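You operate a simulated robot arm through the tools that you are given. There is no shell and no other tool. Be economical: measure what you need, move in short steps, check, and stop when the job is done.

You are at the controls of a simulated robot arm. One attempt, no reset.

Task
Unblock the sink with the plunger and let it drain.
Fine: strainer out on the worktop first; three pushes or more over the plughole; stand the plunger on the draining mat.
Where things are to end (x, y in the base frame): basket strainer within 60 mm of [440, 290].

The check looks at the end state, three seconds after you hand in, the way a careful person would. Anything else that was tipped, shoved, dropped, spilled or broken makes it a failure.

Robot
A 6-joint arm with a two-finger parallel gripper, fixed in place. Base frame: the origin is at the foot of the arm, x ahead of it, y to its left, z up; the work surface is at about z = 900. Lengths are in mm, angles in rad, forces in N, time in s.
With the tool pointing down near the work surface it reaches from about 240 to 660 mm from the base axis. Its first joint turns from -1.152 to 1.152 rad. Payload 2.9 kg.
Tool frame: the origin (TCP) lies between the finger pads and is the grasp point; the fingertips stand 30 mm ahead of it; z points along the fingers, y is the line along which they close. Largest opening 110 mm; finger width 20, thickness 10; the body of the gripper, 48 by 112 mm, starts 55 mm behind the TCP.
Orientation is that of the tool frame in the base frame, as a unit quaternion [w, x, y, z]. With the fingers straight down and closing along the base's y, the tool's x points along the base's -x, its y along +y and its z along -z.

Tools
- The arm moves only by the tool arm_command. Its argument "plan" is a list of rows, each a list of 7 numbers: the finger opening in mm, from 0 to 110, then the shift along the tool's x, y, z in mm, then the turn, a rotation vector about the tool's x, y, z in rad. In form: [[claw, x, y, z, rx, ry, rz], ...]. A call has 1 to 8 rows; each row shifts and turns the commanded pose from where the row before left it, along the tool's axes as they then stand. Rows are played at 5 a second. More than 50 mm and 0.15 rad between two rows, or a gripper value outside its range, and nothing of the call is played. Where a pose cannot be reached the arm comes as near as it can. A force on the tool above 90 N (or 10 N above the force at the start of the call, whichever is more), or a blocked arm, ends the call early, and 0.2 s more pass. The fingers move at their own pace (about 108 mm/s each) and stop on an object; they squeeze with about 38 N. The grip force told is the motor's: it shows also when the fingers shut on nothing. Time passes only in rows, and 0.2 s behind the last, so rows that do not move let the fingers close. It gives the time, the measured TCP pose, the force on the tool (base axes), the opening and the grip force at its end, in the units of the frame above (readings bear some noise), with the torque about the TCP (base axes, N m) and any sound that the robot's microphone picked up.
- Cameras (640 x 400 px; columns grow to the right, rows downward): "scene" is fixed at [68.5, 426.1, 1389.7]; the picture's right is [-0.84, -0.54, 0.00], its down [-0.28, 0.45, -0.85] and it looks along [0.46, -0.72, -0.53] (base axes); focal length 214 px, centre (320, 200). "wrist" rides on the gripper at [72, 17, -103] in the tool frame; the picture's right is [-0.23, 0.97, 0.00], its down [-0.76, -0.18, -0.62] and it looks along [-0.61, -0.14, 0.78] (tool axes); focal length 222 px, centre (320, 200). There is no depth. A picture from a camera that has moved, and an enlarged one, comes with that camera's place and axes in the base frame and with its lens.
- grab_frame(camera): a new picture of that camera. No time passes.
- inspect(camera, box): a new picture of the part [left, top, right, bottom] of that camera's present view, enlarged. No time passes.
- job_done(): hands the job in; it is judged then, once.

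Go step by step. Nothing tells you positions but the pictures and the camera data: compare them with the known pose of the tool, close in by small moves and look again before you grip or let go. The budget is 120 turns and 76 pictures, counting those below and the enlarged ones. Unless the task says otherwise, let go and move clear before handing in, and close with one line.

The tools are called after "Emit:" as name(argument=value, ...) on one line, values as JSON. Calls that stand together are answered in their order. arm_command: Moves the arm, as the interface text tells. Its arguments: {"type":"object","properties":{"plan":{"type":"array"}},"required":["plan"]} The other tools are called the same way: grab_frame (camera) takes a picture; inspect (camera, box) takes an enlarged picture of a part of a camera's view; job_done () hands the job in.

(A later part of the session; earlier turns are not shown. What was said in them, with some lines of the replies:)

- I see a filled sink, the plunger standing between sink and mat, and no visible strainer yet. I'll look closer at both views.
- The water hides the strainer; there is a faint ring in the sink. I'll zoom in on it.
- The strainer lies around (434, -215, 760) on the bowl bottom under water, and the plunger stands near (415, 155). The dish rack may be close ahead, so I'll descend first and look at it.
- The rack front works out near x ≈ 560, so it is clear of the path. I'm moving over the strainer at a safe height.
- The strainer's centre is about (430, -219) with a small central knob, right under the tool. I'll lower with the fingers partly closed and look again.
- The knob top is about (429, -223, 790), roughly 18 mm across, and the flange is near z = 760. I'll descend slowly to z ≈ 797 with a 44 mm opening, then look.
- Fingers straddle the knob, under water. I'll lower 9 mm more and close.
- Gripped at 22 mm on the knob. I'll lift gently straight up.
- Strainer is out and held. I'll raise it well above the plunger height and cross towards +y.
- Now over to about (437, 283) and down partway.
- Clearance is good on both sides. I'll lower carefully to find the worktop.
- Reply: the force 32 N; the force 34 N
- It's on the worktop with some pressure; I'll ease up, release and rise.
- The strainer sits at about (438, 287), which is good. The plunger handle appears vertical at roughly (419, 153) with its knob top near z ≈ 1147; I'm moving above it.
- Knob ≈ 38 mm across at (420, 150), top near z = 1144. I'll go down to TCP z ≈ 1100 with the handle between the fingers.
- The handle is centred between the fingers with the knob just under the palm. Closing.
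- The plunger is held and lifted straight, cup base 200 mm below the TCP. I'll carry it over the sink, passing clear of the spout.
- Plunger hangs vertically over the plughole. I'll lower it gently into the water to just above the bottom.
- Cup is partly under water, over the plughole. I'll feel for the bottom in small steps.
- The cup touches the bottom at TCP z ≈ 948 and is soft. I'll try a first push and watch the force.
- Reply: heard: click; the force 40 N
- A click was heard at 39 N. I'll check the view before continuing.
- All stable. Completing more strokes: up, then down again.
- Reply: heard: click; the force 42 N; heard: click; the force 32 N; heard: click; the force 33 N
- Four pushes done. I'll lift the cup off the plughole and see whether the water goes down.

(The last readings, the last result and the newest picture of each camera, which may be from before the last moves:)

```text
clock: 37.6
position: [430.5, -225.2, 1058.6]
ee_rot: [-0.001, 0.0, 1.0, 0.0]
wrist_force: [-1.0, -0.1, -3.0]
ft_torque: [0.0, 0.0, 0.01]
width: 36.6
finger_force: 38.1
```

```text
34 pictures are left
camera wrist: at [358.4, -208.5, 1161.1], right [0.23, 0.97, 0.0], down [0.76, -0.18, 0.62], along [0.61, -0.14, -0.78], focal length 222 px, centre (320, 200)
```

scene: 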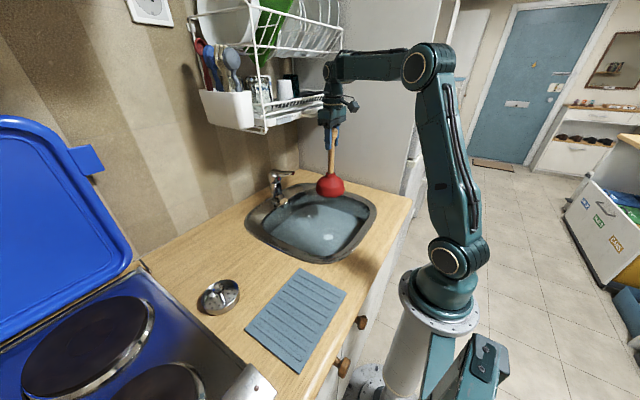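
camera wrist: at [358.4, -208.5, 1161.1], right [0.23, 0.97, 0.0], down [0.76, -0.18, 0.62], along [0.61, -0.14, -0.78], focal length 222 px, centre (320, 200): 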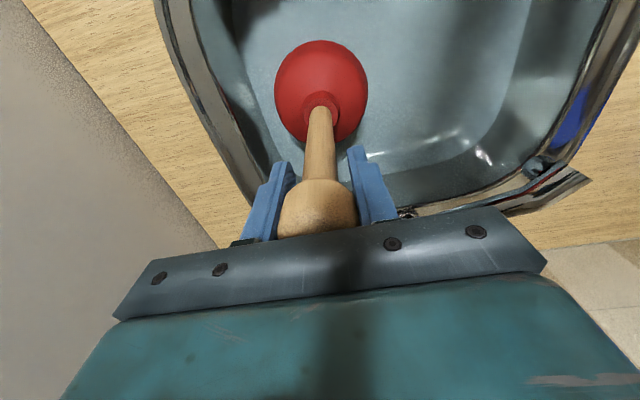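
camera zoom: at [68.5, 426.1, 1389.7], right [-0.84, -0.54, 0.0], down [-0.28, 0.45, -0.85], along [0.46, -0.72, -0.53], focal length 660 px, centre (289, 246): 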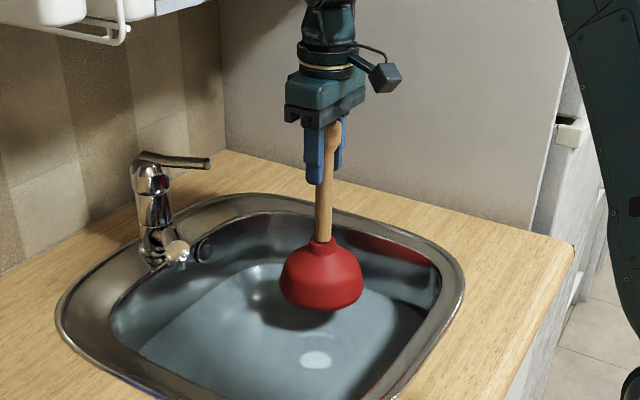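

I'll wait a little and compare the waterline.

Emit:
arm_command(plan=[[0, 0, 0, 0, 0, 0, 0], [0, 0, 0, 0, 0, 0, 0], [0, 0, 0, 0, 0, 0, 0], [0, 0, 0, 0, 0, 0, 0], [0, 0, 0, 0, 0, 0, 0], [0, 0, 0, 0, 0, 0, 0], [0, 0, 0, 0, 0, 0, 0], [0, 0, 0, 0, 0, 0, 0]])

Emit:
arm_command(plan=[[0, 0, 0, 0, 0, 0, 0], [0, 0, 0, 0, 0, 0, 0], [0, 0, 0, 0, 0, 0, 0], [0, 0, 0, 0, 0, 0, 0], [0, 0, 0, 0, 0, 0, 0], [0, 0, 0, 0, 0, 0, 0], [0, 0, 0, 0, 0, 0, 0], [0, 0, 0, 0, 0, 0, 0]])

Emit:
inspect(camera="scene", box=[260, 120, 400, 250])

```text
clock: 39.4
position: [430.3, -224.8, 1058.5]
ee_rot: [0.0, 0.0, 1.0, -0.001]
wrist_force: [-0.8, -0.6, -2.6]
ft_torque: [-0.02, -0.03, 0.02]
width: 36.4
finger_force: 38.2
```

```text
clock: 41.2
position: [430.9, -225.4, 1057.5]
ee_rot: [0.0, -0.001, 1.0, 0.0]
wrist_force: [0.3, 0.4, -2.8]
ft_torque: [-0.01, -0.02, 0.01]
width: 36.3
finger_force: 38.1
```

```text
3.08 times, centred on (330, 185) of scene
camera zoom: at [68.5, 426.1, 1389.7], right [-0.84, -0.54, 0.0], down [-0.28, 0.45, -0.85], along [0.46, -0.72, -0.53], focal length 660 px, centre (289, 246)
```

zoom: 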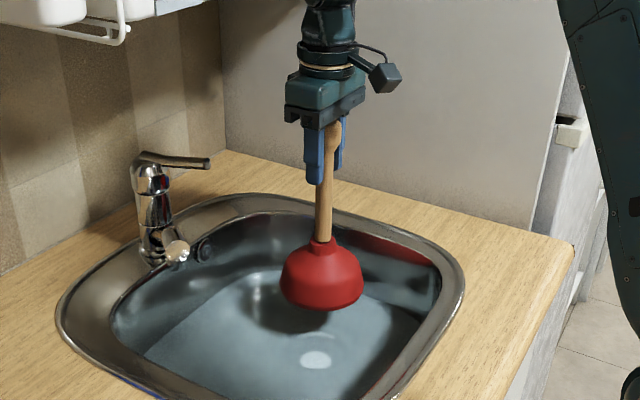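

The waterline seems to be shrinking slightly; I'll wait some more to confirm.

Emit:
arm_command(plan=[[0, 0, 0, 0, 0, 0, 0], [0, 0, 0, 0, 0, 0, 0], [0, 0, 0, 0, 0, 0, 0], [0, 0, 0, 0, 0, 0, 0], [0, 0, 0, 0, 0, 0, 0], [0, 0, 0, 0, 0, 0, 0], [0, 0, 0, 0, 0, 0, 0], [0, 0, 0, 0, 0, 0, 0]])

Emit:
arm_command(plan=[[0, 0, 0, 0, 0, 0, 0], [0, 0, 0, 0, 0, 0, 0], [0, 0, 0, 0, 0, 0, 0], [0, 0, 0, 0, 0, 0, 0], [0, 0, 0, 0, 0, 0, 0], [0, 0, 0, 0, 0, 0, 0], [0, 0, 0, 0, 0, 0, 0], [0, 0, 0, 0, 0, 0, 0]])

Emit:
arm_command(plan=[[0, 0, 0, 0, 0, 0, 0], [0, 0, 0, 0, 0, 0, 0], [0, 0, 0, 0, 0, 0, 0], [0, 0, 0, 0, 0, 0, 0], [0, 0, 0, 0, 0, 0, 0], [0, 0, 0, 0, 0, 0, 0], [0, 0, 0, 0, 0, 0, 0], [0, 0, 0, 0, 0, 0, 0]])

Emit:
inspect(camera="scene", box=[260, 120, 400, 250])

```text
clock: 43.0
position: [430.5, -224.7, 1058.3]
ee_rot: [0.0, 0.0, 1.0, 0.0]
wrist_force: [0.7, 0.4, -2.1]
ft_torque: [-0.03, 0.01, 0.02]
width: 36.2
finger_force: 38.5
```

```text
clock: 44.8
position: [431.4, -224.9, 1059.0]
ee_rot: [0.0, 0.0, 1.0, 0.0]
wrist_force: [0.5, -0.7, -2.0]
ft_torque: [0.0, 0.02, 0.03]
width: 36.5
finger_force: 37.8
```

```text
clock: 46.6
position: [431.8, -224.3, 1058.2]
ee_rot: [-0.001, 0.0, 1.0, 0.0]
wrist_force: [0.1, -0.8, -2.4]
ft_torque: [0.01, 0.0, 0.0]
width: 36.4
finger_force: 38.2
```

```text
3.08 times, centred on (330, 185) of scene
camera zoom: at [68.5, 426.1, 1389.7], right [-0.84, -0.54, 0.0], down [-0.28, 0.45, -0.85], along [0.46, -0.72, -0.53], focal length 660 px, centre (289, 246)
```

zoom: 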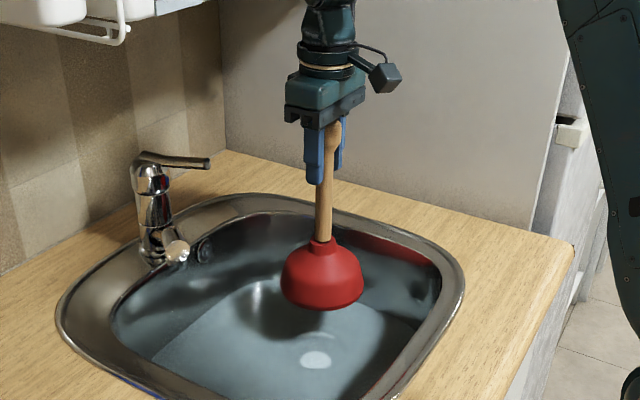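

It's draining. Now I'll carry the plunger to the mat, which I place at x 197–343, y 104–305, centre about (272, 204).

Emit:
arm_command(plan=[[0, 0, 0, -38, 0, 0, 0], [0, 0, 0, -38, 0, 0, 0], [0, 0, 0, -38, 0, 0, 0], [0, 15.6, 43, 0, 0, 0, 0], [0, 15.6, 43, 0, 0, 0, 0], [0, 15.6, 43, 0, 0, 0, 0], [0, 15.6, 43, 0, 0, 0, 0], [0, 15.6, 43, 0, 0, 0, 0]])

Emit:
arm_command(plan=[[0, 15.6, 43, 0, 0, 0, 0], [0, 15.6, 43, 0, 0, 0, 0], [0, 15.6, 43, 0, 0, 0, 0], [0, 15.6, 43, 0, 0, 0, 0], [0, 15.6, 43, 0, 0, 0, 0], [0, 0, 0, 0, 0, 0, 0]])

Emit:
grab_frame(camera="scene")

Emit:
grab_frame(camera="wrist")

```text
clock: 48.4
position: [353.1, -5.2, 1170.3]
ee_rot: [0.001, 0.0, 1.0, 0.0]
wrist_force: [0.7, 1.3, -2.7]
ft_torque: [0.0, 0.01, -0.01]
width: 36.5
finger_force: 37.9
```

```text
clock: 49.8
position: [274.5, 207.0, 1170.7]
ee_rot: [0.001, 0.0, 1.0, -0.001]
wrist_force: [0.3, -0.3, -1.8]
ft_torque: [0.0, -0.03, 0.0]
width: 36.6
finger_force: 37.5
```

```text
31 pictures are left
```

scene: 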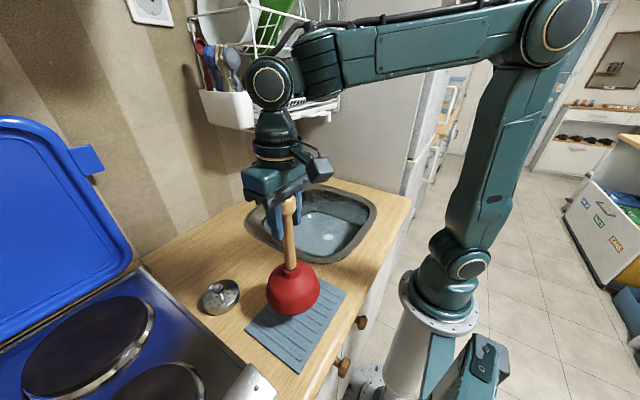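

```text
30 pictures are left
camera wrist: at [203.0, 224.0, 1273.0], right [0.23, 0.97, 0.0], down [0.76, -0.18, 0.62], along [0.61, -0.14, -0.78], focal length 222 px, centre (320, 200)
```

wrist: 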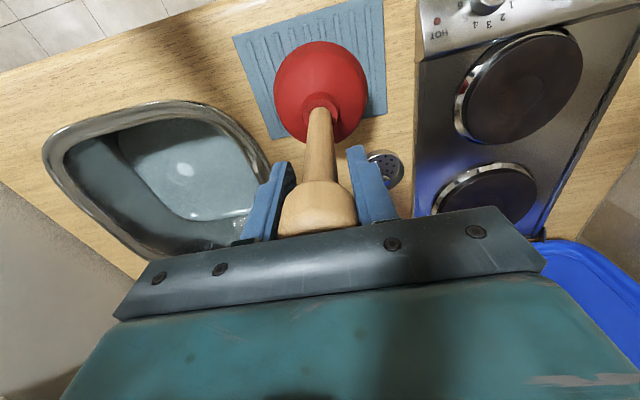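

Aligned over the mat and vertical. Lowering carefully.

Emit:
arm_command(plan=[[0, 0, 0, 25, 0, 0, 0], [0, 0, 0, 20, 0, 0, 0], [0, 0, 0, 13, 0, 0, 0], [0, 0, 0, 0, 0, 0, 0]])

Emit:
arm_command(plan=[[0, 0, 0, 5, 0, 0, 0], [0, 0, 0, 0, 0, 0, 0]])

Emit:
arm_command(plan=[[0, 0, 0, 4, 0, 0, 0], [0, 0, 0, 0, 0, 0, 0]])

Emit:
inspect(camera="scene", box=[200, 160, 370, 390])

```text
clock: 50.8
position: [274.0, 206.3, 1112.6]
ee_rot: [0.0, 0.0, 1.0, -0.001]
wrist_force: [0.3, 0.5, -2.7]
ft_torque: [0.06, 0.0, -0.01]
width: 36.5
finger_force: 37.9
```

```text
clock: 51.4
position: [274.9, 206.2, 1108.2]
ee_rot: [-0.001, 0.0, 1.0, -0.001]
wrist_force: [0.3, -0.4, -2.7]
ft_torque: [-0.02, 0.0, 0.0]
width: 36.2
finger_force: 37.6
```

```text
clock: 52.0
position: [275.2, 207.2, 1104.6]
ee_rot: [0.0, 0.0, 1.0, 0.0]
wrist_force: [0.0, 1.0, -3.0]
ft_torque: [0.02, -0.01, -0.01]
width: 36.3
finger_force: 37.6
```

```text
1.74 times, centred on (285, 275) of scene
camera zoom: at [68.5, 426.1, 1389.7], right [-0.84, -0.54, 0.0], down [-0.28, 0.45, -0.85], along [0.46, -0.72, -0.53], focal length 373 px, centre (381, 70)
```

zoom: 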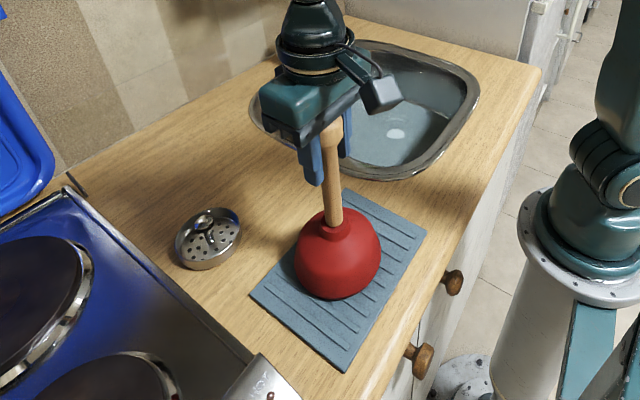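

Emit:
arm_command(plan=[[0, 0, 0, 4, 0, 0, 0], [0, 0, 0, 0, 0, 0, 0]])

Emit:
arm_command(plan=[[0, 0, 0, 3, 0, 0, 0], [0, 0, 0, 0, 0, 0, 0]])

```text
clock: 52.6
position: [276.4, 206.6, 1101.1]
ee_rot: [0.001, 0.001, 1.0, 0.0]
wrist_force: [-1.1, 0.9, 1.4]
ft_torque: [0.12, -0.01, 0.02]
width: 36.5
finger_force: 37.7
```

```text
clock: 53.2
position: [274.3, 207.0, 1098.1]
ee_rot: [0.001, 0.001, 1.0, 0.0]
wrist_force: [0.4, -0.5, 2.5]
ft_torque: [-0.18, -0.42, 0.03]
width: 36.5
finger_force: 37.5
```

The plunger is standing on the mat with light contact. I'll open and rise straight up.

Emit:
arm_command(plan=[[44, 0, 0, -1, 0, 0, 0], [90, 0, 0, 0, 0, 0, 0], [90, 0, 0, 0, 0, 0, 0], [90, 0, 0, -25, 0, 0, 0], [90, 0, 0, -40, 0, 0, 0], [90, 0, 0, -45, 0, 0, 0], [90, 0, 0, -40, 0, 0, 0], [90, 0, 0, 0, 0, 0, 0]])

Emit:
grab_frame(camera="scene")

Emit:
grab_frame(camera="wrist")

```text
clock: 55.0
position: [273.2, 204.7, 1247.5]
ee_rot: [0.0, 0.0, 1.0, 0.0]
wrist_force: [1.1, 0.0, -0.5]
ft_torque: [-0.03, 0.02, 0.03]
width: 90.1
finger_force: 0.0
```

```text
28 pictures are left
```

scene: 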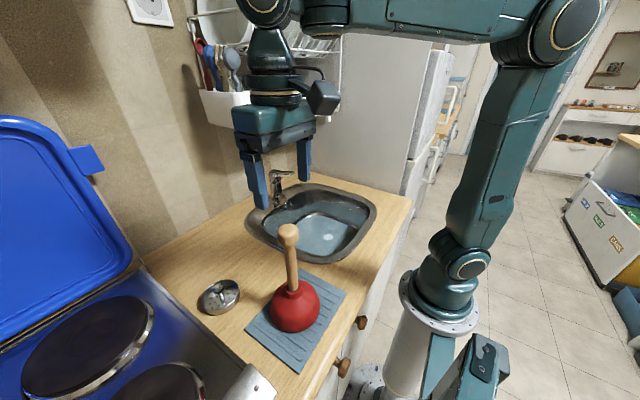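

```text
27 pictures are left
camera wrist: at [200.4, 221.3, 1350.4], right [0.23, 0.97, 0.0], down [0.76, -0.18, 0.62], along [0.61, -0.14, -0.78], focal length 222 px, centre (320, 200)
```

wrist: 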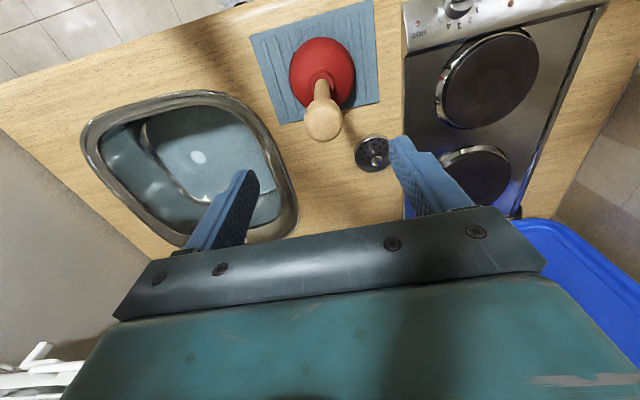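

Everything stands as wanted; the sink is still emptying. I'll wait for it to drain.

Emit:
arm_command(plan=[[90, 0, 0, -20, 0, 0, 0], [90, 0, 0, 0, 0, 0, 0], [90, 0, 0, 0, 0, 0, 0], [90, 0, 0, 0, 0, 0, 0], [90, 0, 0, 0, 0, 0, 0], [90, 0, 0, 0, 0, 0, 0], [90, 0, 0, 0, 0, 0, 0], [90, 0, 0, 0, 0, 0, 0]])

Emit:
arm_command(plan=[[90, 0, 0, 0, 0, 0, 0], [90, 0, 0, 0, 0, 0, 0], [90, 0, 0, 0, 0, 0, 0], [90, 0, 0, 0, 0, 0, 0], [90, 0, 0, 0, 0, 0, 0], [90, 0, 0, 0, 0, 0, 0], [90, 0, 0, 0, 0, 0, 0], [90, 0, 0, 0, 0, 0, 0]])

Emit:
arm_command(plan=[[90, 0, 0, 0, 0, 0, 0], [90, 0, 0, 0, 0, 0, 0], [90, 0, 0, 0, 0, 0, 0], [90, 0, 0, 0, 0, 0, 0], [90, 0, 0, 0, 0, 0, 0], [90, 0, 0, 0, 0, 0, 0], [90, 0, 0, 0, 0, 0, 0], [90, 0, 0, 0, 0, 0, 0]])

Emit:
arm_command(plan=[[90, 0, 0, 0, 0, 0, 0], [90, 0, 0, 0, 0, 0, 0], [90, 0, 0, 0, 0, 0, 0], [90, 0, 0, 0, 0, 0, 0], [90, 0, 0, 0, 0, 0, 0], [90, 0, 0, 0, 0, 0, 0], [90, 0, 0, 0, 0, 0, 0], [90, 0, 0, 0, 0, 0, 0]])

Emit:
inspect(camera="scene", box=[190, 160, 390, 380])

```text
clock: 56.8
position: [274.9, 203.9, 1268.0]
ee_rot: [0.0, 0.0, 1.0, 0.0]
wrist_force: [0.4, -0.7, -0.2]
ft_torque: [0.01, 0.01, 0.01]
width: 90.2
finger_force: 0.0
```

```text
clock: 58.6
position: [273.5, 204.5, 1267.6]
ee_rot: [0.0, 0.0, 1.0, 0.0]
wrist_force: [0.1, 0.9, 1.0]
ft_torque: [-0.01, 0.03, -0.01]
width: 89.9
finger_force: 0.1
```

```text
clock: 60.4
position: [274.5, 204.4, 1267.7]
ee_rot: [0.0, 0.0, 1.0, 0.0]
wrist_force: [-0.2, 0.6, -0.1]
ft_torque: [0.03, 0.0, 0.03]
width: 90.0
finger_force: 0.1
```

```text
clock: 62.2
position: [274.5, 204.7, 1267.8]
ee_rot: [0.0, 0.0, 1.0, 0.0]
wrist_force: [-1.3, -0.2, 0.3]
ft_torque: [0.03, -0.01, 0.01]
width: 89.9
finger_force: 0.1
```

```text
1.82 times, centred on (290, 270) of scene
camera zoom: at [68.5, 426.1, 1389.7], right [-0.84, -0.54, 0.0], down [-0.28, 0.45, -0.85], along [0.46, -0.72, -0.53], focal length 390 px, centre (374, 73)
```

zoom: 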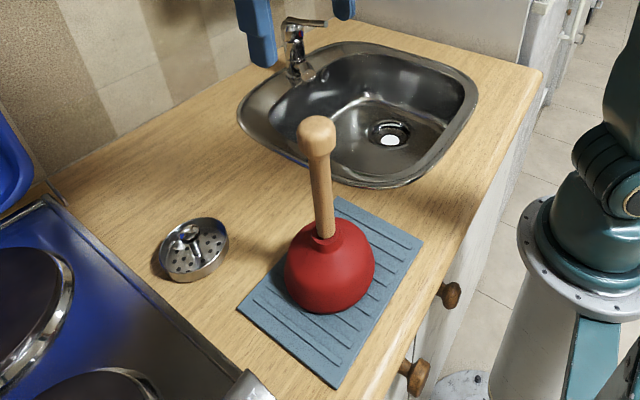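

The sink is empty, the strainer is on the worktop near (438, 287), the plunger stands upright on the mat, and the arm is clear. I'm handing in.

Emit:
job_done()

```text
The job is handed in.
```

The sink is unblocked and has drained after four pushes; the strainer is on the worktop near (438, 287) and the plunger is standing on the draining mat.
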